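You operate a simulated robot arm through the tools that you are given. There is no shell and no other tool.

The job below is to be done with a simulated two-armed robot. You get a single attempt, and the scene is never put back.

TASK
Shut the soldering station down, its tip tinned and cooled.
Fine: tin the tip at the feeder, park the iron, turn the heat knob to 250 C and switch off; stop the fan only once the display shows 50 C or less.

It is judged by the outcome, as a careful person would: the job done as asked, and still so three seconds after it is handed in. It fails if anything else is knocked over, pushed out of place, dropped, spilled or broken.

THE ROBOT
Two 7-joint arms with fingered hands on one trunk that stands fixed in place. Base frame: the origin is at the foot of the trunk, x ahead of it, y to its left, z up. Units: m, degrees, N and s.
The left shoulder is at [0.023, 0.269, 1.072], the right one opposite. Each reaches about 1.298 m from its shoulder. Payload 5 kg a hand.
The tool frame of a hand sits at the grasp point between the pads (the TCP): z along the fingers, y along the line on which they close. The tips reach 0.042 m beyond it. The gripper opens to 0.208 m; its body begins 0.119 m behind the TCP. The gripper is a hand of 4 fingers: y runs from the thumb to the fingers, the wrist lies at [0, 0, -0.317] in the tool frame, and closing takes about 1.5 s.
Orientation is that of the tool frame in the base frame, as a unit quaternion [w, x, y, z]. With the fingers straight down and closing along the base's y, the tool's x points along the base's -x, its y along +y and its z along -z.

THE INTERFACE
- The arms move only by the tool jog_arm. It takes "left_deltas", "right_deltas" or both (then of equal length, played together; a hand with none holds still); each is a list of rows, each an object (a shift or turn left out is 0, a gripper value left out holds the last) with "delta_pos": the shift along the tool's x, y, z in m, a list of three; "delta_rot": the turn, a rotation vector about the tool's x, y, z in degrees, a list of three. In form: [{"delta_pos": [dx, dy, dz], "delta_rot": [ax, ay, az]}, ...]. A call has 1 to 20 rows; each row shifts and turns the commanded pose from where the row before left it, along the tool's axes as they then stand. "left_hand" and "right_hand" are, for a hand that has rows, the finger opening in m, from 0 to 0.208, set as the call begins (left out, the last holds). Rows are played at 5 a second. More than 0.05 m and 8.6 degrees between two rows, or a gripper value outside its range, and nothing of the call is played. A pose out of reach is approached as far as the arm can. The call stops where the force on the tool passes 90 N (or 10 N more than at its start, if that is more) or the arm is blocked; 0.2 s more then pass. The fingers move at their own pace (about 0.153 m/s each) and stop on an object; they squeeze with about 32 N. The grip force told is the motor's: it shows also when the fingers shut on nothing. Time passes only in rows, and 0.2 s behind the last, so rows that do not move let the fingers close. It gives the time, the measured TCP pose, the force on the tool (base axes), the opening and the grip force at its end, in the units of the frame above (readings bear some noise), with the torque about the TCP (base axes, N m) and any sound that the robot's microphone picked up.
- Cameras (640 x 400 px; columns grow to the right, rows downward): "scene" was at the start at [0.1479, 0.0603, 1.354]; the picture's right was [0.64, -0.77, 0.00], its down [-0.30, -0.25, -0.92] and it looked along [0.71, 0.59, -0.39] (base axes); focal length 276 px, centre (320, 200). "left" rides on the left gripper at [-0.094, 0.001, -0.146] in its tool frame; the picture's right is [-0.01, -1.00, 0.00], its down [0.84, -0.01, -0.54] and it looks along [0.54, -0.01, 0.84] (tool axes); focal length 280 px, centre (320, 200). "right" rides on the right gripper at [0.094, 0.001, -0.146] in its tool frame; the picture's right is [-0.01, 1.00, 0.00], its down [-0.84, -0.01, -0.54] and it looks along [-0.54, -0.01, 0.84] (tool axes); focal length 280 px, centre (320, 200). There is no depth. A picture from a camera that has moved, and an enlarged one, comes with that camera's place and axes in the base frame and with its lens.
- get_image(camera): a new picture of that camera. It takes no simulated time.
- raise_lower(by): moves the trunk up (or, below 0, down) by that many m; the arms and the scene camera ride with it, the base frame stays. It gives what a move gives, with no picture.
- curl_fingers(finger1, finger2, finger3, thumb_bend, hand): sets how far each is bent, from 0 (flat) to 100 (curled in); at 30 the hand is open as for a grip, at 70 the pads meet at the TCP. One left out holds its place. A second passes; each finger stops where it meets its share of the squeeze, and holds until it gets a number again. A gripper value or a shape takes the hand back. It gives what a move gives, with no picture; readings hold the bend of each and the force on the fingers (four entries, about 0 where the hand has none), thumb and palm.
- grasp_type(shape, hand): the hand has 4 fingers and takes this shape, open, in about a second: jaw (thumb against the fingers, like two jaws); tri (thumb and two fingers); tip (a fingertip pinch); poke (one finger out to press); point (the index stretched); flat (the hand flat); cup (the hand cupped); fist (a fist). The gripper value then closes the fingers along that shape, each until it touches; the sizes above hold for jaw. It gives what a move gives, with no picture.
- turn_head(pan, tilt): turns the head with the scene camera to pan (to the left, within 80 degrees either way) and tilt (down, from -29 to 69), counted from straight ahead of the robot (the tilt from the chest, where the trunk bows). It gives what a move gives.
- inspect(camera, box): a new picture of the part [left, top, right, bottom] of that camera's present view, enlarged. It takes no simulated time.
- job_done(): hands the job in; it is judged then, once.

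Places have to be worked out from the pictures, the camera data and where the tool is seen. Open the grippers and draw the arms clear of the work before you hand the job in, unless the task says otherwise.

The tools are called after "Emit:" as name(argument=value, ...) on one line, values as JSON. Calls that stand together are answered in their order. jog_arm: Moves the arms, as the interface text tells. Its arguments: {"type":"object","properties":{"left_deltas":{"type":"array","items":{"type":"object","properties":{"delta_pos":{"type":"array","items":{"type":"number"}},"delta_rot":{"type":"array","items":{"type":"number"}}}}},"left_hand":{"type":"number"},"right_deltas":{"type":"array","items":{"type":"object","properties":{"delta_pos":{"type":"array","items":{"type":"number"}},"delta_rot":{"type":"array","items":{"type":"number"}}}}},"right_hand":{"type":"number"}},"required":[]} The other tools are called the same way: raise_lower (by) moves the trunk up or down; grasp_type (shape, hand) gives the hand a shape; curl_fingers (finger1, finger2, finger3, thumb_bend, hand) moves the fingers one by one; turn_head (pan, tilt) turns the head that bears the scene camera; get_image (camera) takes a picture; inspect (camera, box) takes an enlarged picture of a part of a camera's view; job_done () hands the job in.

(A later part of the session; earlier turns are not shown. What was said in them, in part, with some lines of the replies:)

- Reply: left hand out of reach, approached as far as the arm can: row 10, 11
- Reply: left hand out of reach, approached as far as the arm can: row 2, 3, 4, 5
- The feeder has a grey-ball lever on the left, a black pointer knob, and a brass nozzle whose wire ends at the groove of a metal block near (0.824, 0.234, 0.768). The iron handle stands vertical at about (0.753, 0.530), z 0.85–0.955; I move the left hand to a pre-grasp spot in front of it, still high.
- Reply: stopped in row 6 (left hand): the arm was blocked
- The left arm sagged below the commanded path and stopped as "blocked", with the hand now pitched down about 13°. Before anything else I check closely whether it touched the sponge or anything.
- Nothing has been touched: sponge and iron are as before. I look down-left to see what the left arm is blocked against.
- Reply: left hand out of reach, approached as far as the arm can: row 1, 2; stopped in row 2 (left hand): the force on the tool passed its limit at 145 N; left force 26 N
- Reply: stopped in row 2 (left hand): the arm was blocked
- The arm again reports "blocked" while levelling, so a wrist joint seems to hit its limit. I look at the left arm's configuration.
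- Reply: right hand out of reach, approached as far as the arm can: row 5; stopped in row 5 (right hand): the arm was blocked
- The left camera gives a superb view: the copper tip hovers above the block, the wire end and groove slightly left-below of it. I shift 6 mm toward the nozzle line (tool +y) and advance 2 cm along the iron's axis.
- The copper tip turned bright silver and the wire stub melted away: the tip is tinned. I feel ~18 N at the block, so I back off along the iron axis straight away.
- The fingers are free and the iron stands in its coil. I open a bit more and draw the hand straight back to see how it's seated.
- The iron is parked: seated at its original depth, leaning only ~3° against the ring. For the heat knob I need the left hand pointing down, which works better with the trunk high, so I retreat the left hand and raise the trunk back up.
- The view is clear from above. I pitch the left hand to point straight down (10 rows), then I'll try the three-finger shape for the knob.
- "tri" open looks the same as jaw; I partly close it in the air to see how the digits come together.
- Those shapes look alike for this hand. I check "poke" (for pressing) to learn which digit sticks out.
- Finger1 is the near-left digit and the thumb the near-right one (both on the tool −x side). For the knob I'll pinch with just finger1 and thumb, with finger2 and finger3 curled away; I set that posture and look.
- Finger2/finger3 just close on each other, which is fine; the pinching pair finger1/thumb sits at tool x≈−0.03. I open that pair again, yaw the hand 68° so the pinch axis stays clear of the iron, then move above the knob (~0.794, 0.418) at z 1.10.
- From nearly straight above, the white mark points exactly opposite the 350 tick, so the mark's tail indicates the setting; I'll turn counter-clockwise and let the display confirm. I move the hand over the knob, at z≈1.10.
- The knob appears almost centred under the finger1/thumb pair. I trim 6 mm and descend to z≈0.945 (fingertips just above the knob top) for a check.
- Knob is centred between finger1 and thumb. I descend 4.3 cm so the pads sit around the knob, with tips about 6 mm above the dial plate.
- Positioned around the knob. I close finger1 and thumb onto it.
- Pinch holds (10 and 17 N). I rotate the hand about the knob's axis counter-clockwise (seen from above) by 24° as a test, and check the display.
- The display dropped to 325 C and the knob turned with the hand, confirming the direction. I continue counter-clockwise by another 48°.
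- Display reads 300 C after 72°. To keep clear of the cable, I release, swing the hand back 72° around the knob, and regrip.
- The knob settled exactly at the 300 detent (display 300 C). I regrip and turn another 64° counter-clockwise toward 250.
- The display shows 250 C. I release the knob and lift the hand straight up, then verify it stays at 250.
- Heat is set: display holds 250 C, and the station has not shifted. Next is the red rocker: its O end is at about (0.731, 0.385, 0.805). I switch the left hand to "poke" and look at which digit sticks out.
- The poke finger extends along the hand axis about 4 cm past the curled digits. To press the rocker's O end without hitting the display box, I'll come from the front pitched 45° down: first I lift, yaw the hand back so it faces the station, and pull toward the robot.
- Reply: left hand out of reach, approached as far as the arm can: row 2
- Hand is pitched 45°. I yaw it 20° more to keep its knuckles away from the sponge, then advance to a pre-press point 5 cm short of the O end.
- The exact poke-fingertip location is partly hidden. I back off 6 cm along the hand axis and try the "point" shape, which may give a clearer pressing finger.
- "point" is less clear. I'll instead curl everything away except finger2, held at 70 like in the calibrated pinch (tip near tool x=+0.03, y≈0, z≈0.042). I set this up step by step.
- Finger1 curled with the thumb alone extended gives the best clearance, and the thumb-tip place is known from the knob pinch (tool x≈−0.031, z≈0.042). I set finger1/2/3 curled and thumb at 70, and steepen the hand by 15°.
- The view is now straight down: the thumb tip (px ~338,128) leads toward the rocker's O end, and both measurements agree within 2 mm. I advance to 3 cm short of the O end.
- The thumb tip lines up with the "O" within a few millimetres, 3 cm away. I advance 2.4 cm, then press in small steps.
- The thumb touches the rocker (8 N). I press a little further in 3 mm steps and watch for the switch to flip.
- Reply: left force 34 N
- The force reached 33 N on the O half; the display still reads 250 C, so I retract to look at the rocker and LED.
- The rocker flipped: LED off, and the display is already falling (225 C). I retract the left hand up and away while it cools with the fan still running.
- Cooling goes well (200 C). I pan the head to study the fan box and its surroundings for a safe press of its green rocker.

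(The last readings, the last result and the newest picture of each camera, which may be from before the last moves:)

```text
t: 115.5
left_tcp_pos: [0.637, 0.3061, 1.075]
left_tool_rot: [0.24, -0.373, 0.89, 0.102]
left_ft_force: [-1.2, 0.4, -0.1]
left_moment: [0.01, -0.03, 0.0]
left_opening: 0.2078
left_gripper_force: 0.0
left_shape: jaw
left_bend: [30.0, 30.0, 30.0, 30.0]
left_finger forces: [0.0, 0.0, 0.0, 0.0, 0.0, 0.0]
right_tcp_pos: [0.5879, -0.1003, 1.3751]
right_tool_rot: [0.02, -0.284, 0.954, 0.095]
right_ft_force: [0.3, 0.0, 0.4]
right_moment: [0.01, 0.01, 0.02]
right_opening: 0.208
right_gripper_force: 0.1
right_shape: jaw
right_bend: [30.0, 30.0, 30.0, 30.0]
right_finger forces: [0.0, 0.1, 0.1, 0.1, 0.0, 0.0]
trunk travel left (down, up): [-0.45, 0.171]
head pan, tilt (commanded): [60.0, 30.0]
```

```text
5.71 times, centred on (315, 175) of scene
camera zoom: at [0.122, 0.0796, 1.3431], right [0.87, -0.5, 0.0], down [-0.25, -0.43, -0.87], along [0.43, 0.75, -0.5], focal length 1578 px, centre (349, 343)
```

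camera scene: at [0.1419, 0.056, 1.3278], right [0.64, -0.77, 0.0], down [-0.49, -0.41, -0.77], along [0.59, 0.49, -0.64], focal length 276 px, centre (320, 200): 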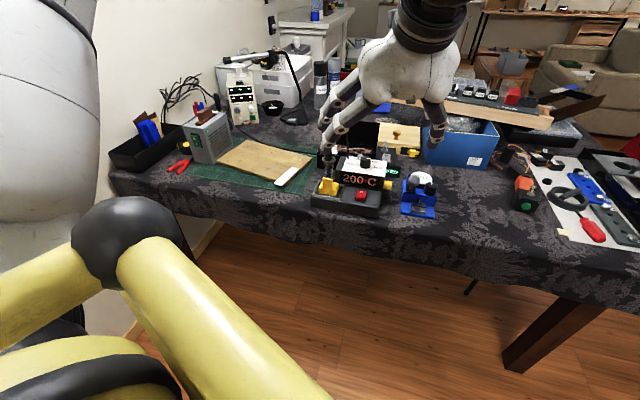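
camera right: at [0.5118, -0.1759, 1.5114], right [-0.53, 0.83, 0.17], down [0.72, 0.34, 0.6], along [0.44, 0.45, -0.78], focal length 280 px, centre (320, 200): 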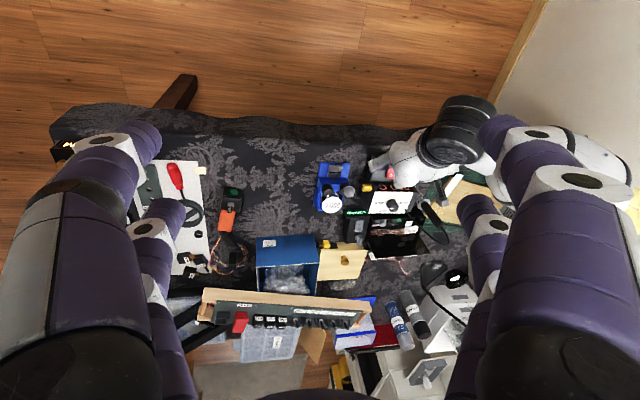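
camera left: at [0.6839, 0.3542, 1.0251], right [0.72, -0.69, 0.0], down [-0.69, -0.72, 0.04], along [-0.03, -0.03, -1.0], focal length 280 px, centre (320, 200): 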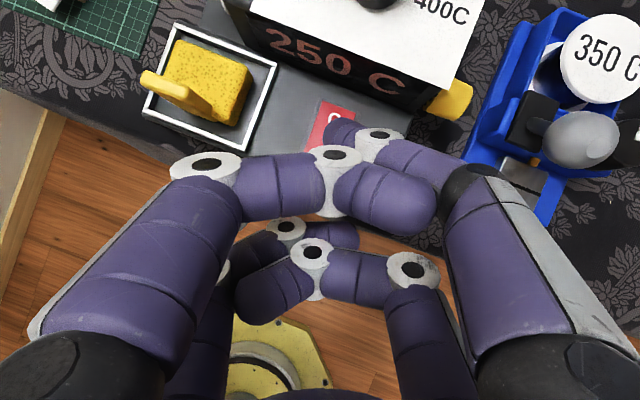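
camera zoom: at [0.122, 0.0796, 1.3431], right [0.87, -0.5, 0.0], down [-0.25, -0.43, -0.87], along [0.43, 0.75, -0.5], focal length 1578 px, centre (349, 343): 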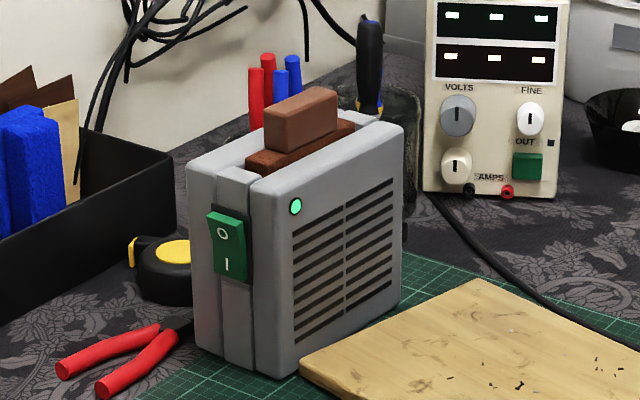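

The grey box (~8 cm wide, 15 cm deep, top at z≈0.905) has its rocker's O end at about (0.536, 0.968, 0.867). To avoid shoving it, I'll pinch it front-to-back: finger1 on the O end and thumb on the back face. I raise the trunk 0.15 m for reach and bring the left hand vertical with its pinch axis along the box.

Emit:
raise_lower(by=0.15)

Emit:
jog_arm(left_deltas=[{"delta_rot": [0, 7.5, 0]}, {"delta_rot": [0, 7.5, 0]}, {"delta_rot": [0, 7.5, 0]}, {"delta_rot": [0, 7.5, 0]}, {"delta_rot": [0, 0, -8.25]}, {"delta_rot": [0, 0, -8.25]}, {"delta_rot": [0, 0, -8.25]}, {"delta_rot": [0, 0, -8.25]}, {"delta_rot": [0, 0, -8.25]}, {"delta_rot": [0, 0, -8.25]}, {"delta_rot": [0, 0, -8.25]}, {"delta_rot": [0, 0, -8.25]}])

Emit:
get_image(camera="scene")

```text
t: 117.2
left_tcp_pos: [0.6381, 0.3049, 1.2281]
left_tool_rot: [0.24, -0.372, 0.891, 0.102]
left_ft_force: [-0.6, -0.9, -0.6]
left_moment: [0.01, -0.03, 0.02]
left_opening: 0.2079
left_gripper_force: 0.1
left_shape: jaw
left_bend: [30.0, 30.0, 30.0, 30.0]
left_finger forces: [0.0, 0.1, 0.1, 0.0, 0.1, 0.0]
right_tcp_pos: [0.5893, -0.0989, 1.525]
right_tool_rot: [0.021, -0.284, 0.954, 0.095]
right_ft_force: [0.4, -0.5, -0.6]
right_moment: [-0.02, 0.01, 0.0]
right_opening: 0.2077
right_gripper_force: 0.0
right_shape: jaw
right_bend: [30.0, 30.0, 30.0, 30.0]
right_finger forces: [0.0, 0.0, 0.0, 0.0, 0.0, 0.0]
trunk travel left (down, up): [-0.6, 0.021]
head pan, tilt (commanded): [60.0, 30.0]
```

```text
t: 119.8
left_tcp_pos: [0.6387, 0.3044, 1.2271]
left_tool_rot: [-0.001, 0.827, -0.561, -0.001]
left_ft_force: [0.3, 0.2, -0.6]
left_moment: [-0.02, 0.03, -0.01]
left_opening: 0.208
left_gripper_force: 0.1
left_shape: jaw
left_bend: [30.0, 30.0, 30.0, 30.0]
left_finger forces: [0.0, 0.0, 0.0, 0.0, 0.1, 0.0]
right_tcp_pos: [0.588, -0.1004, 1.5256]
right_tool_rot: [0.021, -0.284, 0.954, 0.095]
right_ft_force: [0.1, 0.1, 0.4]
right_moment: [-0.02, 0.0, -0.04]
right_opening: 0.208
right_gripper_force: 0.1
right_shape: jaw
right_bend: [30.0, 30.0, 30.0, 30.0]
right_finger forces: [0.1, 0.1, 0.0, 0.0, 0.0, 0.0]
trunk travel left (down, up): [-0.6, 0.021]
head pan, tilt (commanded): [60.0, 30.0]
```

```text
taken
camera scene: at [0.1164, 0.0796, 1.494], right [0.87, -0.5, 0.0], down [-0.25, -0.43, -0.87], along [0.43, 0.75, -0.5], focal length 276 px, centre (320, 200)
```

scene: 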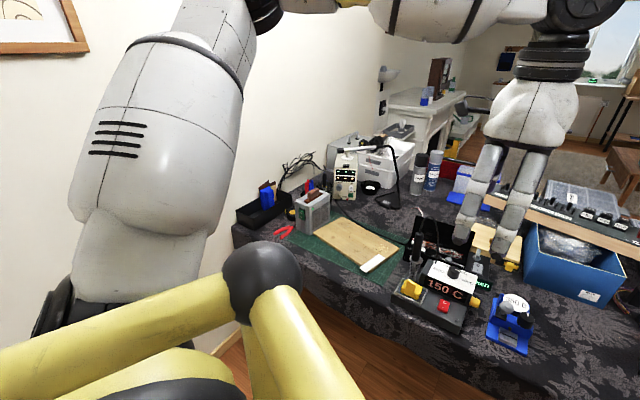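

Display reads 150 C and falling. I move the hand left toward the box at a safe height, in two halves.

Emit:
jog_arm(left_deltas=[{"delta_pos": [-0.0418, -0.0156, 0.0071]}, {"delta_pos": [-0.0418, -0.0156, 0.0071]}, {"delta_pos": [-0.0418, -0.0156, 0.0071]}, {"delta_pos": [-0.0418, -0.0156, 0.0071]}, {"delta_pos": [-0.0418, -0.0156, 0.0071]}, {"delta_pos": [-0.0418, -0.0156, 0.0071]}, {"delta_pos": [-0.0418, -0.0156, 0.0071]}, {"delta_pos": [-0.0418, -0.0156, 0.0071]}])

Emit:
jog_arm(left_deltas=[{"delta_pos": [-0.0418, -0.0156, 0.0071]}, {"delta_pos": [-0.0418, -0.0156, 0.0071]}, {"delta_pos": [-0.0418, -0.0156, 0.0071]}, {"delta_pos": [-0.0418, -0.0156, 0.0071]}, {"delta_pos": [-0.0418, -0.0156, 0.0071]}, {"delta_pos": [-0.0418, -0.0156, 0.0071]}, {"delta_pos": [-0.0418, -0.0156, 0.0071]}])

Emit:
get_image(camera="scene")

Emit:
get_image(camera="left")

```text
t: 121.6
left_tcp_pos: [0.631, 0.6623, 1.1725]
left_tool_rot: [-0.002, 0.826, -0.563, -0.001]
left_ft_force: [0.3, 2.3, -0.7]
left_moment: [-0.14, 0.0, 0.02]
left_opening: 0.208
left_gripper_force: 0.0
left_shape: jaw
left_bend: [30.0, 30.0, 30.0, 30.0]
left_finger forces: [0.0, 0.0, 0.0, 0.1, 0.0, 0.0]
right_tcp_pos: [0.5872, -0.0973, 1.525]
right_tool_rot: [0.021, -0.285, 0.954, 0.094]
right_ft_force: [-0.2, 0.9, 0.7]
right_moment: [-0.2, 0.02, 0.03]
right_opening: 0.2082
right_gripper_force: 0.2
right_shape: jaw
right_bend: [30.0, 30.0, 30.0, 30.0]
right_finger forces: [0.0, 0.1, 0.0, 0.0, 0.1, 0.0]
trunk travel left (down, up): [-0.6, 0.021]
head pan, tilt (commanded): [60.0, 30.0]
```

```text
t: 123.2
left_tcp_pos: [0.624, 0.974, 1.1264]
left_tool_rot: [-0.001, 0.826, -0.564, -0.002]
left_ft_force: [0.7, 0.0, -0.5]
left_moment: [-0.04, 0.1, 0.01]
left_opening: 0.2079
left_gripper_force: 0.0
left_shape: jaw
left_bend: [30.0, 30.0, 30.0, 30.0]
left_finger forces: [0.1, 0.0, 0.0, 0.0, 0.0, 0.0]
right_tcp_pos: [0.5882, -0.0989, 1.5257]
right_tool_rot: [0.021, -0.286, 0.953, 0.094]
right_ft_force: [0.0, 0.4, 0.1]
right_moment: [-0.11, 0.02, 0.04]
right_opening: 0.2081
right_gripper_force: 0.1
right_shape: jaw
right_bend: [30.0, 30.0, 30.0, 30.0]
right_finger forces: [0.1, 0.1, 0.0, 0.0, 0.0, 0.0]
trunk travel left (down, up): [-0.6, 0.021]
head pan, tilt (commanded): [60.0, 30.0]
```

```text
taken
camera scene: at [0.1167, 0.0805, 1.4938], right [0.87, -0.5, 0.0], down [-0.25, -0.43, -0.87], along [0.43, 0.75, -0.5], focal length 276 px, centre (320, 200)
```

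scene: 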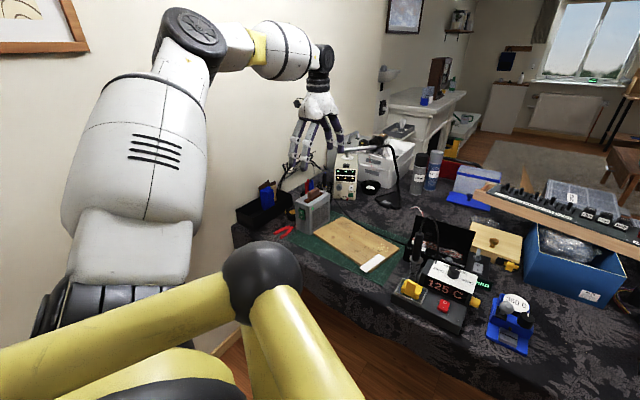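

```text
taken
camera left: at [0.5876, 1.0611, 1.2718], right [0.93, 0.38, 0.0], down [0.32, -0.78, 0.54], along [0.2, -0.5, -0.84], focal length 280 px, centre (320, 200)
```

left: 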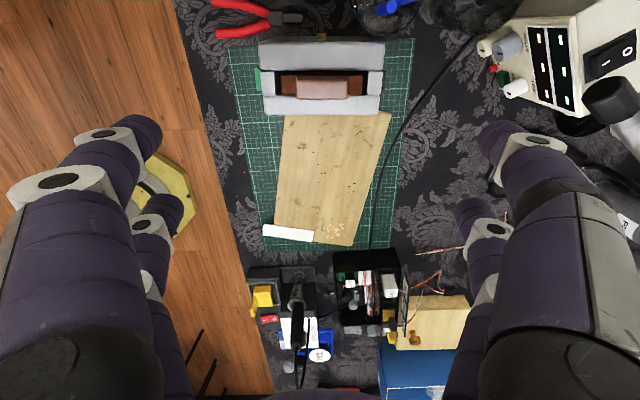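

The hand is above the box (display 125 C). I zoom in with the left camera to align the pinch with the rocker and back face.

Emit:
inspect(camera="left", box=[230, 10, 430, 140])

Emit:
inspect(camera="scene", box=[230, 100, 390, 250])

```text
3.08 times, centred on (330, 75) of left
camera zoom: at [0.5876, 1.0611, 1.2718], right [0.93, 0.38, 0.0], down [0.32, -0.78, 0.54], along [0.2, -0.5, -0.84], focal length 863 px, centre (289, 585)
```

zoom: 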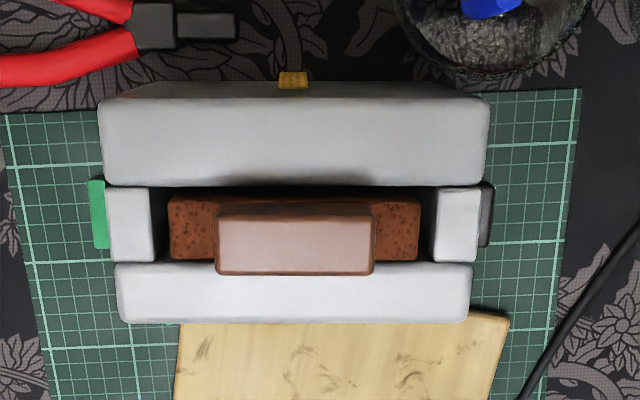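

```text
2.67 times, centred on (310, 175) of scene
camera zoom: at [0.1167, 0.0805, 1.4938], right [0.87, -0.5, 0.0], down [-0.25, -0.43, -0.87], along [0.43, 0.75, -0.5], focal length 736 px, centre (347, 267)
```

zoom: 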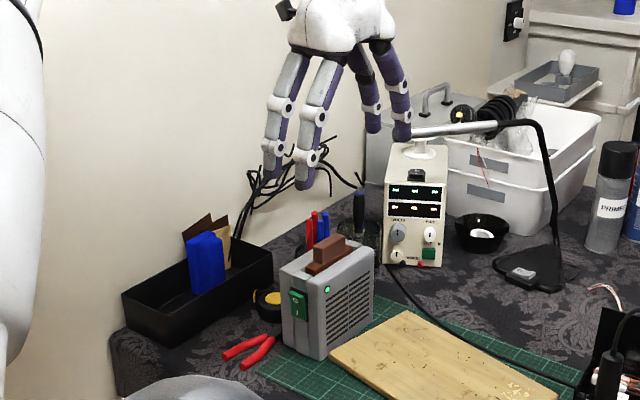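

The box is nicely aligned with the hand axes. I trim (+4.5 mm x, −3 mm y) and descend to z≈0.96, with the fingers straddling front and back.

Emit:
jog_arm(left_deltas=[{"delta_pos": [0.0015, -0.001, 0.0415]}, {"delta_pos": [0.0015, -0.001, 0.0415]}, {"delta_pos": [0.0015, -0.001, 0.0415]}, {"delta_pos": [0, 0, 0.0415]}])

Emit:
get_image(camera="left")

Emit:
inspect(camera="scene", box=[230, 100, 390, 250])

Emit:
inspect(camera="scene", box=[390, 240, 510, 330])

```text
t: 124.2
left_tcp_pos: [0.6267, 0.9749, 0.9571]
left_tool_rot: [-0.002, 0.826, -0.563, -0.001]
left_ft_force: [-0.3, -0.5, 0.7]
left_moment: [-0.05, 0.02, 0.0]
left_opening: 0.2078
left_gripper_force: 0.0
left_shape: jaw
left_bend: [30.0, 30.0, 30.0, 30.0]
left_finger forces: [0.0, 0.0, 0.0, 0.0, 0.1, 0.1]
right_tcp_pos: [0.5884, -0.0979, 1.5258]
right_tool_rot: [0.021, -0.285, 0.954, 0.095]
right_ft_force: [0.3, 0.9, -0.1]
right_moment: [-0.14, 0.02, 0.05]
right_opening: 0.2077
right_gripper_force: 0.1
right_shape: jaw
right_bend: [30.0, 30.0, 30.0, 30.0]
right_finger forces: [0.0, 0.1, 0.1, 0.0, 0.0, 0.1]
trunk travel left (down, up): [-0.6, 0.021]
head pan, tilt (commanded): [60.0, 30.0]
```

```text
taken
camera left: at [0.5906, 1.0608, 1.104], right [0.92, 0.38, 0.0], down [0.32, -0.78, 0.54], along [0.21, -0.49, -0.84], focal length 280 px, centre (320, 200)
```

left: 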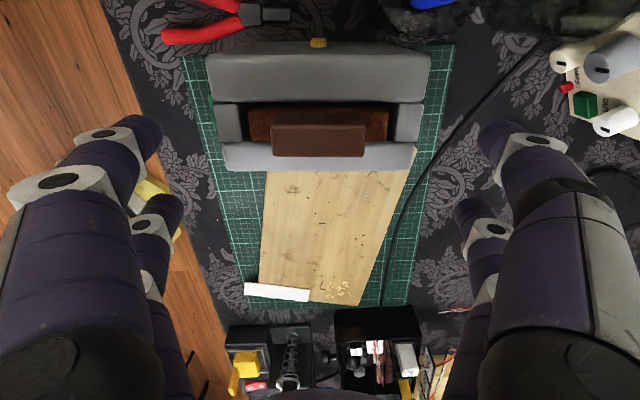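

```text
2.67 times, centred on (310, 175) of scene
camera zoom: at [0.1165, 0.0808, 1.4938], right [0.87, -0.5, 0.0], down [-0.25, -0.43, -0.87], along [0.43, 0.75, -0.5], focal length 736 px, centre (347, 267)
```

zoom: 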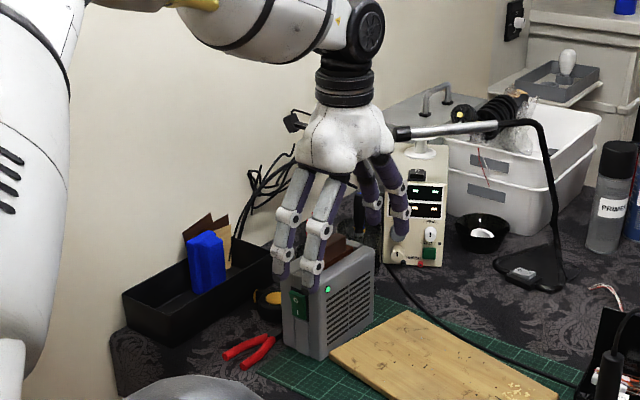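

```text
4.44 times, centred on (450, 285) of scene
camera zoom: at [0.1165, 0.0808, 1.4938], right [0.87, -0.5, 0.0], down [-0.25, -0.43, -0.87], along [0.43, 0.75, -0.5], focal length 1227 px, centre (-258, -178)
```

zoom: 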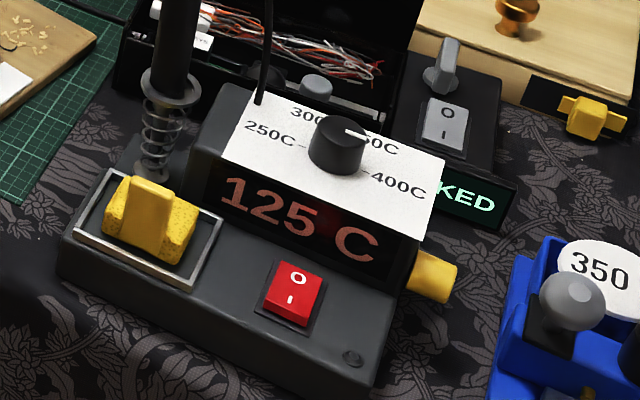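

Emit:
inspect(camera="left", box=[190, 30, 450, 190])

```text
2.46 times, centred on (320, 110) of left
camera zoom: at [0.5906, 1.0608, 1.104], right [0.92, 0.38, 0.0], down [0.32, -0.78, 0.54], along [0.21, -0.49, -0.84], focal length 690 px, centre (320, 422)
```

zoom: 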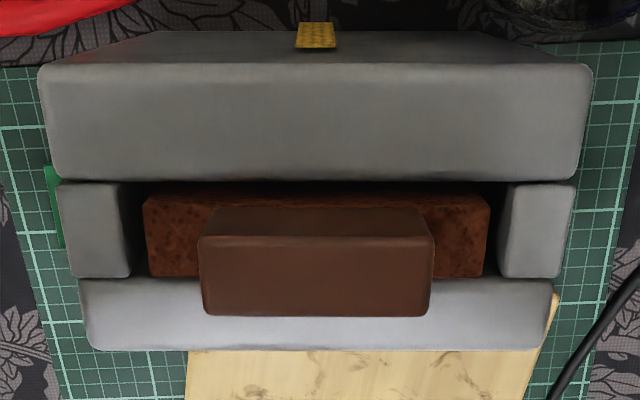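

Alignment is good (rocker at tool x≈−0.029, y≈+0.09). I now wait with still rows until the display shows 50 C or less.

Emit:
jog_arm(left_deltas=[{"delta_pos": [0, 0, 0]}, {"delta_pos": [0, 0, 0]}, {"delta_pos": [0, 0, 0]}, {"delta_pos": [0, 0, 0]}, {"delta_pos": [0, 0, 0]}, {"delta_pos": [0, 0, 0]}, {"delta_pos": [0, 0, 0]}, {"delta_pos": [0, 0, 0]}, {"delta_pos": [0, 0, 0]}, {"delta_pos": [0, 0, 0]}, {"delta_pos": [0, 0, 0]}, {"delta_pos": [0, 0, 0]}, {"delta_pos": [0, 0, 0]}, {"delta_pos": [0, 0, 0]}, {"delta_pos": [0, 0, 0]}, {"delta_pos": [0, 0, 0]}, {"delta_pos": [0, 0, 0]}, {"delta_pos": [0, 0, 0]}, {"delta_pos": [0, 0, 0]}, {"delta_pos": [0, 0, 0]}])

Emit:
inspect(camera="scene", box=[390, 240, 510, 330])

```text
t: 128.4
left_tcp_pos: [0.6283, 0.9727, 0.9588]
left_tool_rot: [-0.002, 0.827, -0.563, -0.001]
left_ft_force: [0.0, -1.0, -0.3]
left_moment: [0.0, 0.01, 0.01]
left_opening: 0.2077
left_gripper_force: 0.0
left_shape: jaw
left_bend: [30.0, 30.0, 30.0, 30.0]
left_finger forces: [0.0, 0.0, 0.0, 0.0, 0.0, 0.0]
right_tcp_pos: [0.5886, -0.0992, 1.5249]
right_tool_rot: [0.021, -0.284, 0.954, 0.096]
right_ft_force: [0.1, 0.1, 0.3]
right_moment: [-0.02, 0.01, 0.02]
right_opening: 0.2081
right_gripper_force: 0.1
right_shape: jaw
right_bend: [30.0, 30.0, 30.0, 30.0]
right_finger forces: [0.1, 0.0, 0.0, 0.1, 0.0, 0.0]
trunk travel left (down, up): [-0.6, 0.021]
head pan, tilt (commanded): [60.0, 30.0]
```

```text
4.44 times, centred on (450, 285) of scene
camera zoom: at [0.1163, 0.0796, 1.494], right [0.87, -0.5, 0.0], down [-0.25, -0.43, -0.87], along [0.43, 0.75, -0.5], focal length 1227 px, centre (-258, -178)
```

zoom: 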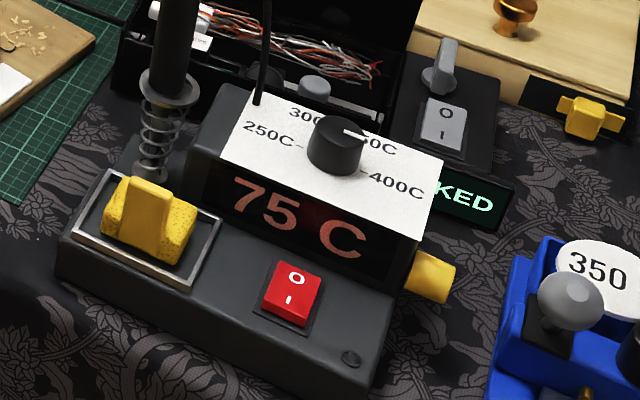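

The display reads 75 C; I keep waiting.

Emit:
jog_arm(left_deltas=[{"delta_pos": [0, 0, 0]}, {"delta_pos": [0, 0, 0]}, {"delta_pos": [0, 0, 0]}, {"delta_pos": [0, 0, 0]}, {"delta_pos": [0, 0, 0]}, {"delta_pos": [0, 0, 0]}, {"delta_pos": [0, 0, 0]}, {"delta_pos": [0, 0, 0]}, {"delta_pos": [0, 0, 0]}, {"delta_pos": [0, 0, 0]}, {"delta_pos": [0, 0, 0]}, {"delta_pos": [0, 0, 0]}, {"delta_pos": [0, 0, 0]}, {"delta_pos": [0, 0, 0]}, {"delta_pos": [0, 0, 0]}, {"delta_pos": [0, 0, 0]}, {"delta_pos": [0, 0, 0]}, {"delta_pos": [0, 0, 0]}, {"delta_pos": [0, 0, 0]}, {"delta_pos": [0, 0, 0]}])

Emit:
inspect(camera="scene", box=[390, 240, 510, 330])

```text
t: 132.6
left_tcp_pos: [0.6276, 0.9729, 0.9599]
left_tool_rot: [-0.002, 0.826, -0.563, -0.001]
left_ft_force: [-0.8, 0.0, 0.6]
left_moment: [0.0, -0.02, -0.03]
left_opening: 0.2081
left_gripper_force: 0.0
left_shape: jaw
left_bend: [30.0, 30.0, 30.0, 30.0]
left_finger forces: [0.0, 0.0, 0.0, 0.0, 0.0, 0.0]
right_tcp_pos: [0.5881, -0.0981, 1.5248]
right_tool_rot: [0.02, -0.285, 0.954, 0.095]
right_ft_force: [-1.0, -0.2, -0.6]
right_moment: [0.02, -0.01, 0.0]
right_opening: 0.2079
right_gripper_force: 0.0
right_shape: jaw
right_bend: [30.0, 30.0, 30.0, 30.0]
right_finger forces: [0.1, 0.1, 0.0, 0.1, 0.1, 0.0]
trunk travel left (down, up): [-0.6, 0.021]
head pan, tilt (commanded): [60.0, 30.0]
```

```text
4.44 times, centred on (450, 285) of scene
camera zoom: at [0.1163, 0.0796, 1.494], right [0.87, -0.5, 0.0], down [-0.25, -0.43, -0.87], along [0.43, 0.75, -0.5], focal length 1227 px, centre (-258, -178)
```

zoom: 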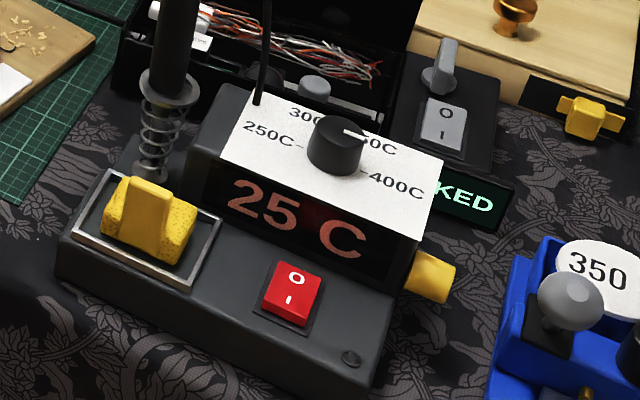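

The display now shows 25 C, so the fan may be stopped. I lower the hand 6 cm so the tips reach the rocker's O height (tip at z≈0.857).

Emit:
jog_arm(left_deltas=[{"delta_pos": [0, 0, 0.02]}, {"delta_pos": [0, 0, 0.02]}, {"delta_pos": [0, 0, 0.02]}])

Emit:
get_image(camera="left")

Emit:
inspect(camera="scene", box=[260, 140, 360, 240])

```text
t: 133.4
left_tcp_pos: [0.6315, 0.9739, 0.8974]
left_tool_rot: [-0.002, 0.827, -0.563, -0.001]
left_ft_force: [0.7, 0.5, -0.6]
left_moment: [-0.06, 0.06, -0.01]
left_opening: 0.208
left_gripper_force: 0.1
left_shape: jaw
left_bend: [30.0, 30.0, 30.0, 30.0]
left_finger forces: [0.0, 0.0, 0.0, 0.1, 0.0, 0.1]
right_tcp_pos: [0.5879, -0.0987, 1.5248]
right_tool_rot: [0.021, -0.285, 0.954, 0.093]
right_ft_force: [1.1, 1.0, -0.9]
right_moment: [-0.13, 0.07, 0.05]
right_opening: 0.208
right_gripper_force: 0.1
right_shape: jaw
right_bend: [30.0, 30.0, 30.0, 30.0]
right_finger forces: [0.0, 0.0, 0.0, 0.1, 0.1, 0.0]
trunk travel left (down, up): [-0.6, 0.021]
head pan, tilt (commanded): [60.0, 30.0]
```

```text
taken
camera left: at [0.5936, 1.0597, 1.0439], right [0.93, 0.38, 0.0], down [0.32, -0.78, 0.54], along [0.2, -0.49, -0.84], focal length 280 px, centre (320, 200)
```

left: 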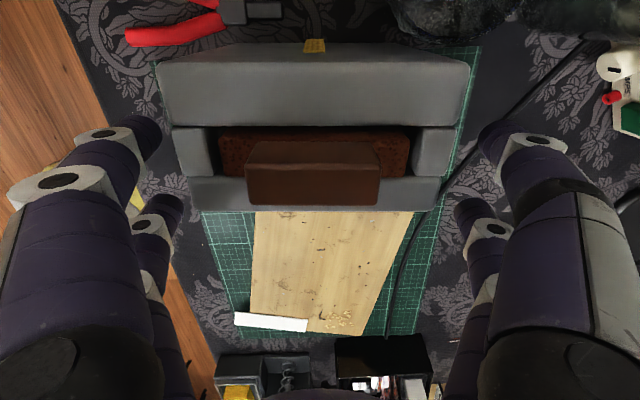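

```text
4.00 times, centred on (310, 190) of scene
camera zoom: at [0.1169, 0.0803, 1.4938], right [0.87, -0.5, 0.0], down [-0.25, -0.43, -0.87], along [0.43, 0.75, -0.5], focal length 1104 px, centre (360, 240)
```

zoom: 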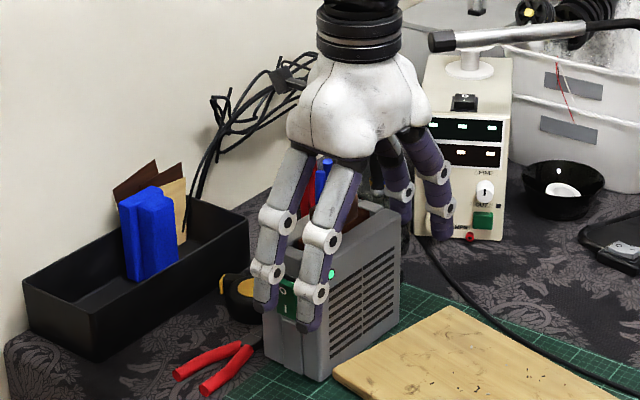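

I centre the pinch: shift 5.5 mm toward the front and 4 mm sideways, then begin closing finger1 and thumb gradually.

Emit:
jog_arm(left_deltas=[{"delta_pos": [-0.004, 0.0055, 0]}])

Emit:
curl_fingers(hand="left", finger1=34, finger2=25, finger3=25, thumb_bend=34)

Emit:
get_image(camera="left")

```text
t: 133.8
left_tcp_pos: [0.6232, 0.9756, 0.8998]
left_tool_rot: [-0.002, 0.827, -0.562, -0.001]
left_ft_force: [0.6, 1.3, -0.4]
left_moment: [-0.01, 0.02, -0.01]
left_opening: 0.2077
left_gripper_force: 0.0
left_shape: jaw
left_bend: [30.0, 30.0, 30.0, 30.0]
left_finger forces: [0.0, 0.0, 0.0, 0.0, 0.1, 0.0]
right_tcp_pos: [0.5876, -0.0987, 1.5253]
right_tool_rot: [0.021, -0.285, 0.954, 0.095]
right_ft_force: [-0.4, 0.4, 0.4]
right_moment: [-0.1, 0.02, 0.02]
right_opening: 0.2079
right_gripper_force: 0.1
right_shape: jaw
right_bend: [30.0, 30.0, 30.0, 30.0]
right_finger forces: [0.1, 0.1, 0.1, 0.0, 0.0, 0.0]
trunk travel left (down, up): [-0.6, 0.021]
head pan, tilt (commanded): [60.0, 30.0]
```

```text
t: 134.8
left_tcp_pos: [0.6246, 0.9739, 0.8984]
left_tool_rot: [-0.002, 0.826, -0.564, -0.002]
left_ft_force: [-0.3, 0.2, 0.0]
left_moment: [-0.01, -0.02, -0.01]
left_opening: 0.1984
left_gripper_force: 0.1
left_shape: fingers
left_bend: [34.0, 25.0, 25.0, 34.0]
left_finger forces: [0.0, 0.1, 0.1, 0.0, 0.0, 0.0]
right_tcp_pos: [0.5879, -0.0992, 1.5253]
right_tool_rot: [0.02, -0.285, 0.954, 0.095]
right_ft_force: [-0.9, 0.0, -0.7]
right_moment: [0.01, -0.01, 0.01]
right_opening: 0.2081
right_gripper_force: 0.0
right_shape: jaw
right_bend: [30.0, 30.0, 30.0, 30.0]
right_finger forces: [0.1, 0.0, 0.0, 0.0, 0.1, 0.0]
trunk travel left (down, up): [-0.6, 0.021]
head pan, tilt (commanded): [60.0, 30.0]
```

```text
taken
camera left: at [0.5869, 1.0605, 1.0449], right [0.93, 0.38, 0.0], down [0.32, -0.78, 0.53], along [0.2, -0.49, -0.84], focal length 280 px, centre (320, 200)
```

left: 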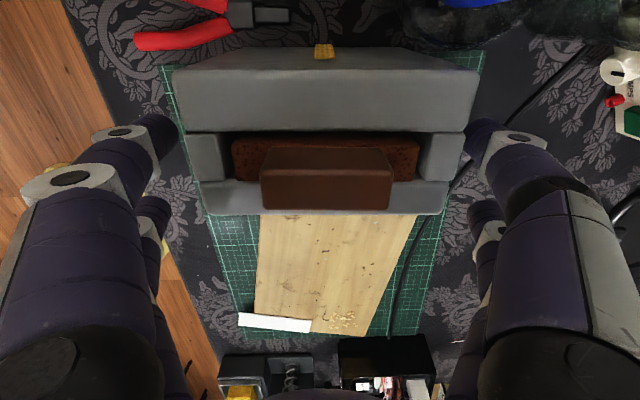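

Emit:
jog_arm(left_deltas=[{"delta_pos": [0, -0.003, 0]}, {"delta_pos": [0, 0, 0]}])

Emit:
curl_fingers(hand="left", finger1=37, thumb_bend=36)

Emit:
get_image(camera="left")

Emit:
inspect(camera="scene", box=[260, 140, 360, 240])

```text
t: 135.4
left_tcp_pos: [0.6263, 0.9751, 0.899]
left_tool_rot: [-0.002, 0.827, -0.563, -0.001]
left_ft_force: [-1.1, 0.3, 0.3]
left_moment: [0.02, 0.0, 0.0]
left_opening: 0.1983
left_gripper_force: 0.0
left_shape: fingers
left_bend: [34.0, 25.0, 25.0, 34.0]
left_finger forces: [0.0, 0.0, 0.1, 0.1, 0.0, 0.0]
right_tcp_pos: [0.5866, -0.0994, 1.5252]
right_tool_rot: [0.021, -0.285, 0.954, 0.095]
right_ft_force: [0.0, 0.2, -0.5]
right_moment: [-0.04, -0.03, -0.01]
right_opening: 0.2079
right_gripper_force: 0.1
right_shape: jaw
right_bend: [30.0, 30.0, 30.0, 30.0]
right_finger forces: [0.0, 0.0, 0.0, 0.1, 0.0, 0.0]
trunk travel left (down, up): [-0.6, 0.021]
head pan, tilt (commanded): [60.0, 30.0]
```

```text
t: 136.4
left_tcp_pos: [0.6267, 0.9745, 0.8994]
left_tool_rot: [-0.002, 0.827, -0.563, -0.002]
left_ft_force: [-0.2, -1.1, -0.4]
left_moment: [-0.01, -0.01, -0.02]
left_opening: 0.1862
left_gripper_force: 0.1
left_shape: fingers
left_bend: [37.0, 25.0, 25.0, 36.0]
left_finger forces: [0.5, 0.0, 0.1, 0.0, 0.0, 0.0]
right_tcp_pos: [0.5876, -0.0997, 1.526]
right_tool_rot: [0.021, -0.284, 0.954, 0.095]
right_ft_force: [-0.6, -0.4, 0.1]
right_moment: [0.0, -0.04, -0.01]
right_opening: 0.208
right_gripper_force: 0.1
right_shape: jaw
right_bend: [30.0, 30.0, 30.0, 30.0]
right_finger forces: [0.0, 0.0, 0.0, 0.1, 0.1, 0.0]
trunk travel left (down, up): [-0.6, 0.021]
head pan, tilt (commanded): [60.0, 30.0]
```

```text
taken
camera left: at [0.5897, 1.0614, 1.045], right [0.93, 0.38, 0.0], down [0.32, -0.78, 0.53], along [0.2, -0.49, -0.84], focal length 280 px, centre (320, 200)
```

left: 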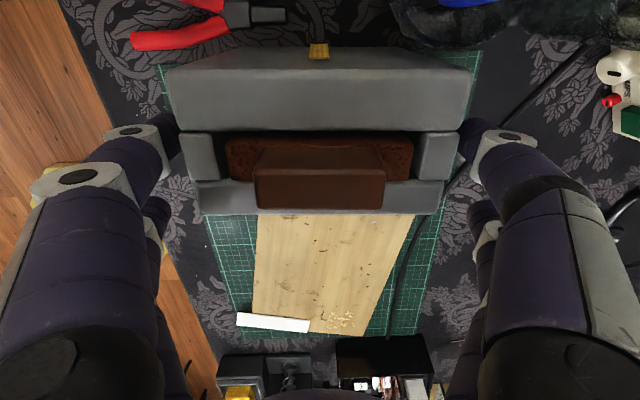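

```text
4.00 times, centred on (310, 190) of scene
camera zoom: at [0.1164, 0.0796, 1.494], right [0.87, -0.5, 0.0], down [-0.25, -0.43, -0.87], along [0.43, 0.75, -0.5], focal length 1104 px, centre (360, 240)
```

zoom: 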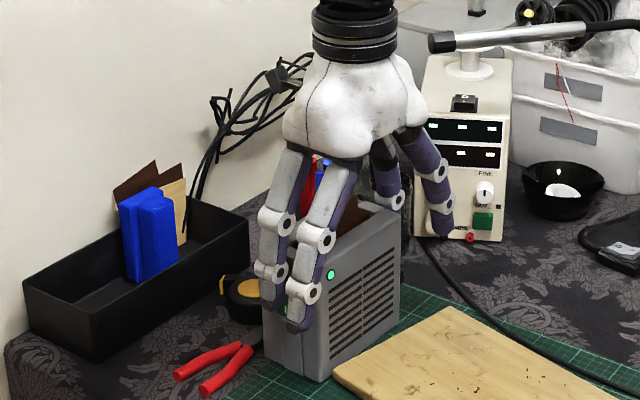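

Finger1 just touches the rocker (0.5 N). I bring the thumb in little by little until it meets the back.

Emit:
curl_fingers(hand="left", thumb_bend=38)

Emit:
curl_fingers(hand="left", thumb_bend=40)

```text
t: 137.4
left_tcp_pos: [0.6265, 0.9752, 0.8996]
left_tool_rot: [-0.002, 0.827, -0.562, -0.001]
left_ft_force: [-1.1, -0.5, -0.9]
left_moment: [0.03, 0.03, 0.0]
left_opening: 0.1807
left_gripper_force: 0.1
left_shape: fingers
left_bend: [37.0, 25.0, 25.0, 38.0]
left_finger forces: [0.5, 0.1, 0.1, 0.0, 0.0, 0.0]
right_tcp_pos: [0.5887, -0.1, 1.5259]
right_tool_rot: [0.021, -0.284, 0.954, 0.095]
right_ft_force: [0.5, 0.3, -0.3]
right_moment: [-0.02, 0.0, 0.03]
right_opening: 0.2081
right_gripper_force: 0.0
right_shape: jaw
right_bend: [30.0, 30.0, 30.0, 30.0]
right_finger forces: [0.1, 0.0, 0.0, 0.0, 0.0, 0.0]
trunk travel left (down, up): [-0.6, 0.021]
head pan, tilt (commanded): [60.0, 30.0]
```

```text
t: 138.4
left_tcp_pos: [0.6272, 0.9753, 0.8996]
left_tool_rot: [-0.001, 0.826, -0.564, -0.001]
left_ft_force: [-0.2, -0.6, 0.2]
left_moment: [-0.01, 0.04, 0.02]
left_opening: 0.1758
left_gripper_force: 0.1
left_shape: fingers
left_bend: [37.0, 25.0, 25.0, 40.0]
left_finger forces: [0.5, 0.0, 0.0, 0.0, 0.0, 0.0]
right_tcp_pos: [0.5888, -0.0994, 1.5254]
right_tool_rot: [0.021, -0.284, 0.954, 0.096]
right_ft_force: [-0.9, 0.3, -0.1]
right_moment: [0.02, -0.01, 0.0]
right_opening: 0.2082
right_gripper_force: 0.1
right_shape: jaw
right_bend: [30.0, 30.0, 30.0, 30.0]
right_finger forces: [0.0, 0.1, 0.0, 0.0, 0.1, 0.0]
trunk travel left (down, up): [-0.6, 0.021]
head pan, tilt (commanded): [60.0, 30.0]
```

Emit:
curl_fingers(hand="left", thumb_bend=42)

Emit:
curl_fingers(hand="left", thumb_bend=44)

Emit:
get_image(camera="left")

```text
t: 139.4
left_tcp_pos: [0.6269, 0.9757, 0.8991]
left_tool_rot: [-0.002, 0.826, -0.563, -0.002]
left_ft_force: [-0.3, -0.6, -0.6]
left_moment: [0.04, 0.01, 0.03]
left_opening: 0.1711
left_gripper_force: 0.9
left_shape: fingers
left_bend: [37.0, 25.0, 25.0, 42.0]
left_finger forces: [0.6, 0.0, 0.0, 0.1, 0.6, 0.1]
right_tcp_pos: [0.5876, -0.099, 1.5255]
right_tool_rot: [0.021, -0.284, 0.954, 0.095]
right_ft_force: [0.2, -0.3, 0.4]
right_moment: [0.0, 0.03, 0.02]
right_opening: 0.2081
right_gripper_force: 0.2
right_shape: jaw
right_bend: [30.0, 30.0, 30.0, 30.0]
right_finger forces: [0.0, 0.0, 0.1, 0.1, 0.1, 0.0]
trunk travel left (down, up): [-0.6, 0.021]
head pan, tilt (commanded): [60.0, 30.0]
```

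```text
t: 140.4
left_tcp_pos: [0.6269, 0.9753, 0.8997]
left_tool_rot: [-0.002, 0.827, -0.562, -0.001]
left_ft_force: [3.9, 0.9, 0.0]
left_moment: [0.11, -0.11, -0.09]
left_opening: 0.1693
left_gripper_force: 2.3
left_shape: fingers
left_bend: [37.0, 25.0, 25.0, 43.0]
left_finger forces: [0.7, 0.0, 0.1, 0.1, 4.6, 0.1]
right_tcp_pos: [0.5879, -0.099, 1.5243]
right_tool_rot: [0.021, -0.284, 0.954, 0.095]
right_ft_force: [-0.3, 0.6, -0.2]
right_moment: [-0.02, 0.0, -0.01]
right_opening: 0.2081
right_gripper_force: 0.0
right_shape: jaw
right_bend: [30.0, 30.0, 30.0, 30.0]
right_finger forces: [0.0, 0.0, 0.0, 0.1, 0.1, 0.0]
trunk travel left (down, up): [-0.6, 0.021]
head pan, tilt (commanded): [60.0, 30.0]
```

```text
taken
camera left: at [0.59, 1.0614, 1.0451], right [0.93, 0.38, 0.0], down [0.32, -0.78, 0.53], along [0.2, -0.49, -0.84], focal length 280 px, centre (320, 200)
```

left: 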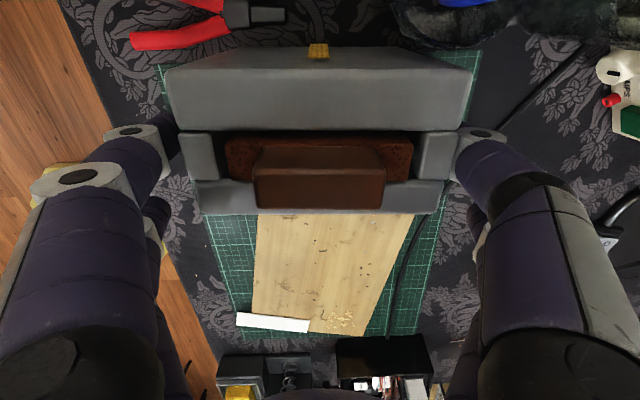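

Thumb rests on the back (4.6 N) and finger1 on the rocker. Now I press with finger1, balanced by the thumb.

Emit:
curl_fingers(hand="left", finger1=41)

Emit:
inspect(camera="scene", box=[270, 160, 350, 240])

```text
t: 141.4
left_tcp_pos: [0.6262, 0.9746, 0.899]
left_tool_rot: [-0.002, 0.826, -0.563, -0.002]
left_ft_force: [1.9, 0.8, 3.1]
left_moment: [0.01, 0.19, 0.0]
left_opening: 0.165
left_gripper_force: 4.0
left_shape: fingers
left_bend: [38.0, 25.0, 25.0, 43.0]
left_finger forces: [3.8, 0.1, 0.0, 0.0, 4.8, 0.0]
right_tcp_pos: [0.5886, -0.1001, 1.526]
right_tool_rot: [0.02, -0.284, 0.954, 0.095]
right_ft_force: [0.1, -0.4, -0.2]
right_moment: [0.0, 0.01, 0.0]
right_opening: 0.2078
right_gripper_force: 0.1
right_shape: jaw
right_bend: [30.0, 30.0, 30.0, 30.0]
right_finger forces: [0.0, 0.0, 0.0, 0.1, 0.1, 0.0]
trunk travel left (down, up): [-0.6, 0.021]
head pan, tilt (commanded): [60.0, 30.0]
```

```text
5.00 times, centred on (310, 200) of scene
camera zoom: at [0.1163, 0.0795, 1.494], right [0.87, -0.5, 0.0], down [-0.25, -0.43, -0.87], along [0.43, 0.75, -0.5], focal length 1380 px, centre (370, 200)
```

zoom: 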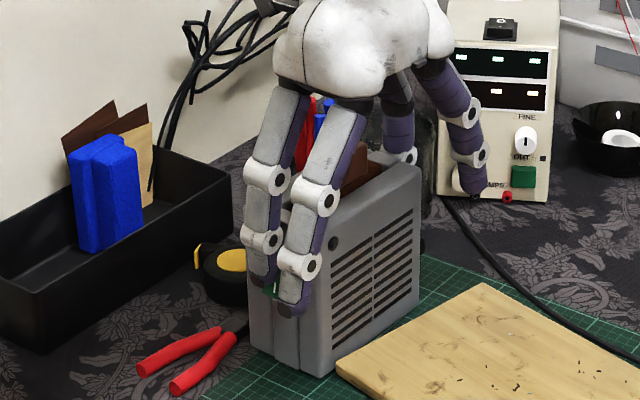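

The green LED on the box went dark: the fan is off, with under 5 N on each side. I open both fingers and lift the hand straight up.

Emit:
curl_fingers(hand="left", finger1=30, finger2=30, finger3=30, thumb_bend=30)

Emit:
jog_arm(left_deltas=[{"delta_pos": [0, 0, -0.02]}, {"delta_pos": [0, 0, -0.03]}, {"delta_pos": [0, 0, -0.04]}, {"delta_pos": [0, 0, -0.04]}, {"delta_pos": [0, 0, -0.04]}])

Emit:
inspect(camera="scene", box=[230, 100, 390, 250])

Emit:
get_image(camera="scene")

```text
t: 142.4
left_tcp_pos: [0.6269, 0.9736, 0.8997]
left_tool_rot: [-0.002, 0.827, -0.563, -0.001]
left_ft_force: [-0.4, 0.0, -1.3]
left_moment: [0.03, 0.01, 0.01]
left_opening: 0.2183
left_gripper_force: 0.0
left_shape: fingers
left_bend: [30.0, 30.0, 30.0, 30.0]
left_finger forces: [0.1, 0.0, 0.0, 0.0, 0.0, 0.0]
right_tcp_pos: [0.589, -0.0994, 1.5253]
right_tool_rot: [0.022, -0.284, 0.954, 0.096]
right_ft_force: [-0.4, 0.0, -0.3]
right_moment: [-0.04, -0.03, 0.0]
right_opening: 0.2077
right_gripper_force: 0.0
right_shape: jaw
right_bend: [30.0, 30.0, 30.0, 30.0]
right_finger forces: [0.0, 0.0, 0.0, 0.1, 0.0, 0.0]
trunk travel left (down, up): [-0.6, 0.021]
head pan, tilt (commanded): [60.0, 30.0]
```

```text
t: 143.6
left_tcp_pos: [0.6261, 0.9721, 1.0682]
left_tool_rot: [-0.001, 0.826, -0.564, -0.002]
left_ft_force: [0.1, -0.5, -0.3]
left_moment: [0.06, -0.07, -0.04]
left_opening: 0.2181
left_gripper_force: 0.0
left_shape: fingers
left_bend: [30.0, 30.0, 30.0, 30.0]
left_finger forces: [0.0, 0.0, 0.0, 0.0, 0.0, 0.0]
right_tcp_pos: [0.587, -0.1017, 1.5264]
right_tool_rot: [0.021, -0.283, 0.954, 0.096]
right_ft_force: [-0.9, -0.5, 0.1]
right_moment: [0.18, -0.08, -0.01]
right_opening: 0.2079
right_gripper_force: 0.0
right_shape: jaw
right_bend: [30.0, 30.0, 30.0, 30.0]
right_finger forces: [0.1, 0.0, 0.1, 0.0, 0.1, 0.1]
trunk travel left (down, up): [-0.6, 0.021]
head pan, tilt (commanded): [60.0, 30.0]
```

```text
2.67 times, centred on (310, 175) of scene
camera zoom: at [0.1156, 0.0785, 1.4942], right [0.87, -0.5, 0.0], down [-0.25, -0.43, -0.87], along [0.43, 0.75, -0.5], focal length 736 px, centre (347, 267)
```

zoom: 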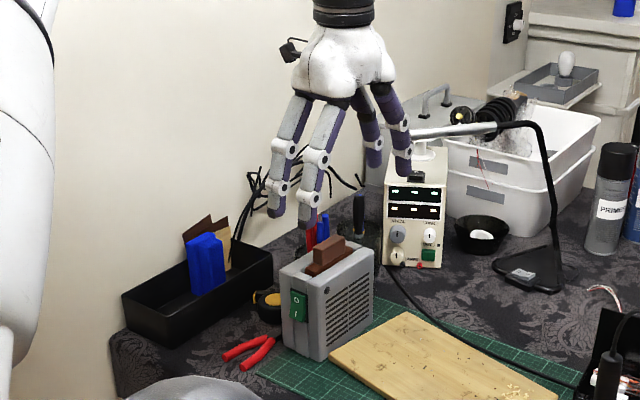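

```text
taken
camera scene: at [0.1156, 0.0785, 1.4942], right [0.87, -0.5, 0.0], down [-0.25, -0.43, -0.87], along [0.43, 0.75, -0.5], focal length 276 px, centre (320, 200)
```

scene: 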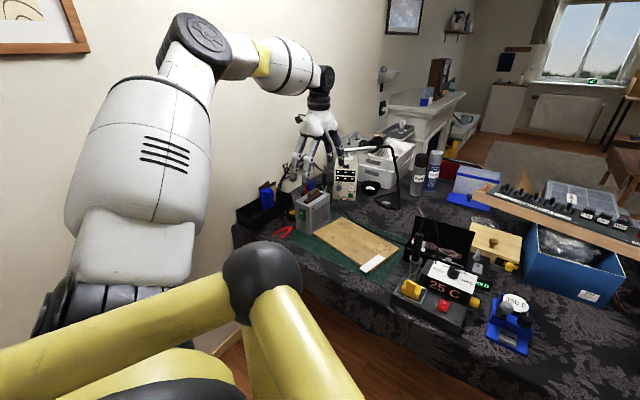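

The fan's rocker is on O with LED dark and the box has not moved. I now draw the left arm back toward the robot with its hand open.

Emit:
jog_arm(left_deltas=[{"delta_pos": [0, 0, -0.035]}, {"delta_pos": [0, 0, -0.035]}, {"delta_pos": [0.0304, 0.0303, -0.0093]}, {"delta_pos": [0.0304, 0.0303, -0.0093]}, {"delta_pos": [0.0304, 0.0303, -0.0093]}, {"delta_pos": [0.0304, 0.0303, -0.0093]}, {"delta_pos": [0.0304, 0.0303, -0.0093]}, {"delta_pos": [0.0304, 0.0303, -0.0093]}, {"delta_pos": [0.0304, 0.0303, -0.0093]}, {"delta_pos": [0.0304, 0.0303, -0.0093]}, {"delta_pos": [0.0304, 0.0303, -0.0093]}, {"delta_pos": [0.0304, 0.0303, -0.0093]}, {"delta_pos": [0.0304, 0.0303, -0.0093]}, {"delta_pos": [0.0304, 0.0303, -0.0093]}], left_hand=0.208)

Emit:
turn_head(pan=42, tilt=38)

Emit:
get_image(camera="scene")

```text
t: 146.6
left_tcp_pos: [0.4221, 0.5002, 1.2479]
left_tool_rot: [-0.002, 0.827, -0.563, -0.002]
left_ft_force: [0.2, -0.6, 0.4]
left_moment: [0.14, -0.03, -0.03]
left_opening: 0.208
left_gripper_force: 0.0
left_shape: jaw
left_bend: [30.0, 30.0, 30.0, 30.0]
left_finger forces: [0.0, 0.0, 0.1, 0.0, 0.0, 0.1]
right_tcp_pos: [0.5874, -0.101, 1.526]
right_tool_rot: [0.021, -0.284, 0.954, 0.095]
right_ft_force: [0.3, -1.1, 0.5]
right_moment: [0.2, -0.01, -0.04]
right_opening: 0.2078
right_gripper_force: 0.1
right_shape: jaw
right_bend: [30.0, 30.0, 30.0, 30.0]
right_finger forces: [0.1, 0.0, 0.0, 0.1, 0.0, 0.1]
trunk travel left (down, up): [-0.6, 0.021]
head pan, tilt (commanded): [60.0, 30.0]
```

```text
t: 147.4
left_tcp_pos: [0.4218, 0.5017, 1.249]
left_tool_rot: [-0.003, 0.827, -0.563, -0.001]
left_ft_force: [-0.2, -0.2, 1.1]
left_moment: [0.05, -0.01, 0.0]
left_opening: 0.208
left_gripper_force: 0.1
left_shape: jaw
left_bend: [30.0, 30.0, 30.0, 30.0]
left_finger forces: [0.1, 0.1, 0.1, 0.1, 0.0, 0.0]
right_tcp_pos: [0.5889, -0.0992, 1.5266]
right_tool_rot: [0.021, -0.284, 0.954, 0.096]
right_ft_force: [0.5, -0.1, 0.3]
right_moment: [0.08, -0.04, 0.01]
right_opening: 0.208
right_gripper_force: 0.0
right_shape: jaw
right_bend: [30.0, 30.0, 30.0, 30.0]
right_finger forces: [0.0, 0.1, 0.1, 0.0, 0.1, 0.1]
trunk travel left (down, up): [-0.6, 0.021]
head pan, tilt (commanded): [42.0, 38.0]
```

```text
taken
camera scene: at [0.1349, 0.0587, 1.4817], right [0.67, -0.74, 0.0], down [-0.46, -0.41, -0.79], along [0.59, 0.53, -0.62], focal length 276 px, centre (320, 200)
```

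scene: 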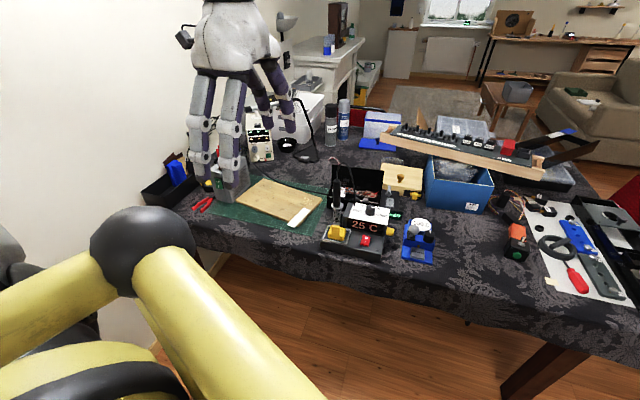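

I inspect the final state: station, feeder, and the air display at the window.

Emit:
inspect(camera="scene", box=[310, 150, 450, 270])

Emit:
inspect(camera="scene", box=[140, 100, 320, 230])

Emit:
inspect(camera="scene", box=[400, 0, 540, 80])

```text
3.33 times, centred on (380, 210) of scene
camera zoom: at [0.1349, 0.0587, 1.4817], right [0.67, -0.74, 0.0], down [-0.46, -0.41, -0.79], along [0.59, 0.53, -0.62], focal length 920 px, centre (120, 167)
```

zoom: 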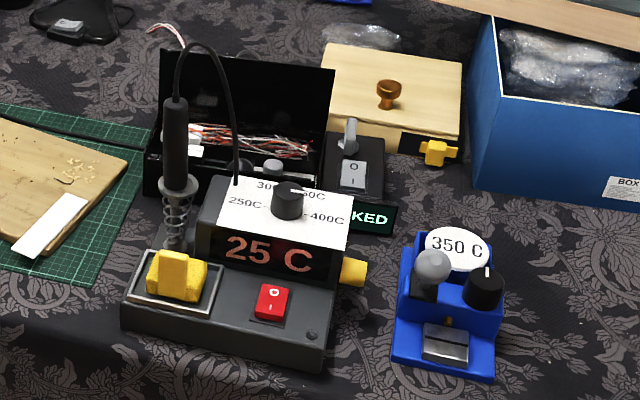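

```text
3.08 times, centred on (230, 165) of scene
camera zoom: at [0.1349, 0.0587, 1.4817], right [0.67, -0.74, 0.0], down [-0.46, -0.41, -0.79], along [0.59, 0.53, -0.62], focal length 850 px, centre (597, 308)
```

zoom: 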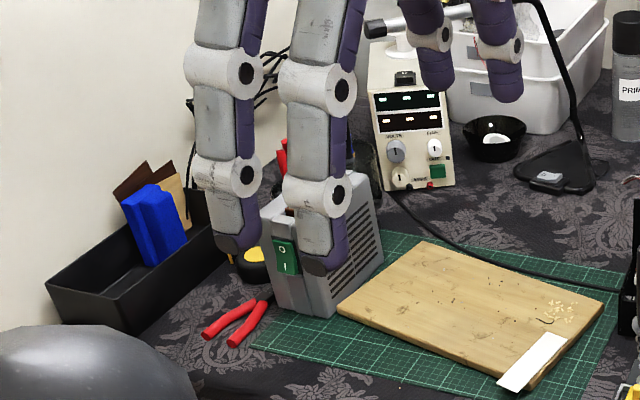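

```text
4.57 times, centred on (470, 40) of scene
camera zoom: at [0.1349, 0.0587, 1.4817], right [0.67, -0.74, 0.0], down [-0.46, -0.41, -0.79], along [0.59, 0.53, -0.62], focal length 1262 px, centre (-366, 931)
```

zoom: 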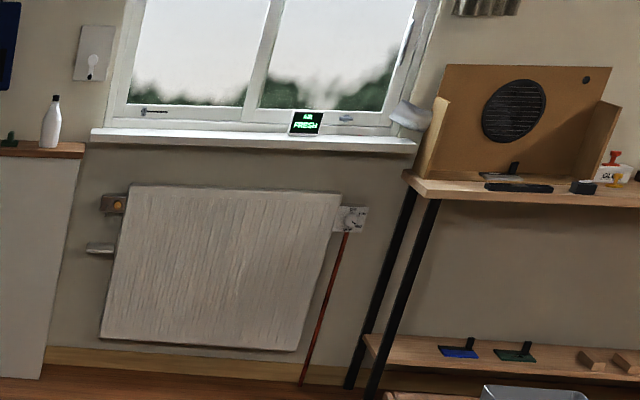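

Everything checks out: iron parked and tinned, knob at 250, rocker on O with LED off, display at 25 C, fan rocker on O with its LED dark, nothing displaced, and both hands open and clear. I hand the job in.

Emit:
job_done()

```text
The job is handed in.
```

The soldering station is shut down as asked, and the job is handed in.

- **Tip:** I touched it to the solder at the feeder, and it turned from copper to silver.
- **Iron:** it is back in its coil stand at its original depth. It leans about 3° against the ring, where it stood upright before.
- **Heat knob:** the display read 250 C after I turned it. The knob's white mark points opposite the setting, so it now points at 400; I went by the display.
- **Power:** the red rocker is on O and its light is off.
- **Fan:** I stopped it once the display read 25 C. I took the fan to be the grey vented box with the green rocker, because it was the only vented unit running. A panel at the back also has a button labelled FAN, which I left alone.

Early on, the left arm sagged while approaching the iron. One finger pressed hard on the station or something beside it, and the force peaked at 145 N. Nothing shifted in the pictures afterwards.

In the last pictures nothing else looked moved or knocked over. Both hands are open and clear of the bench.
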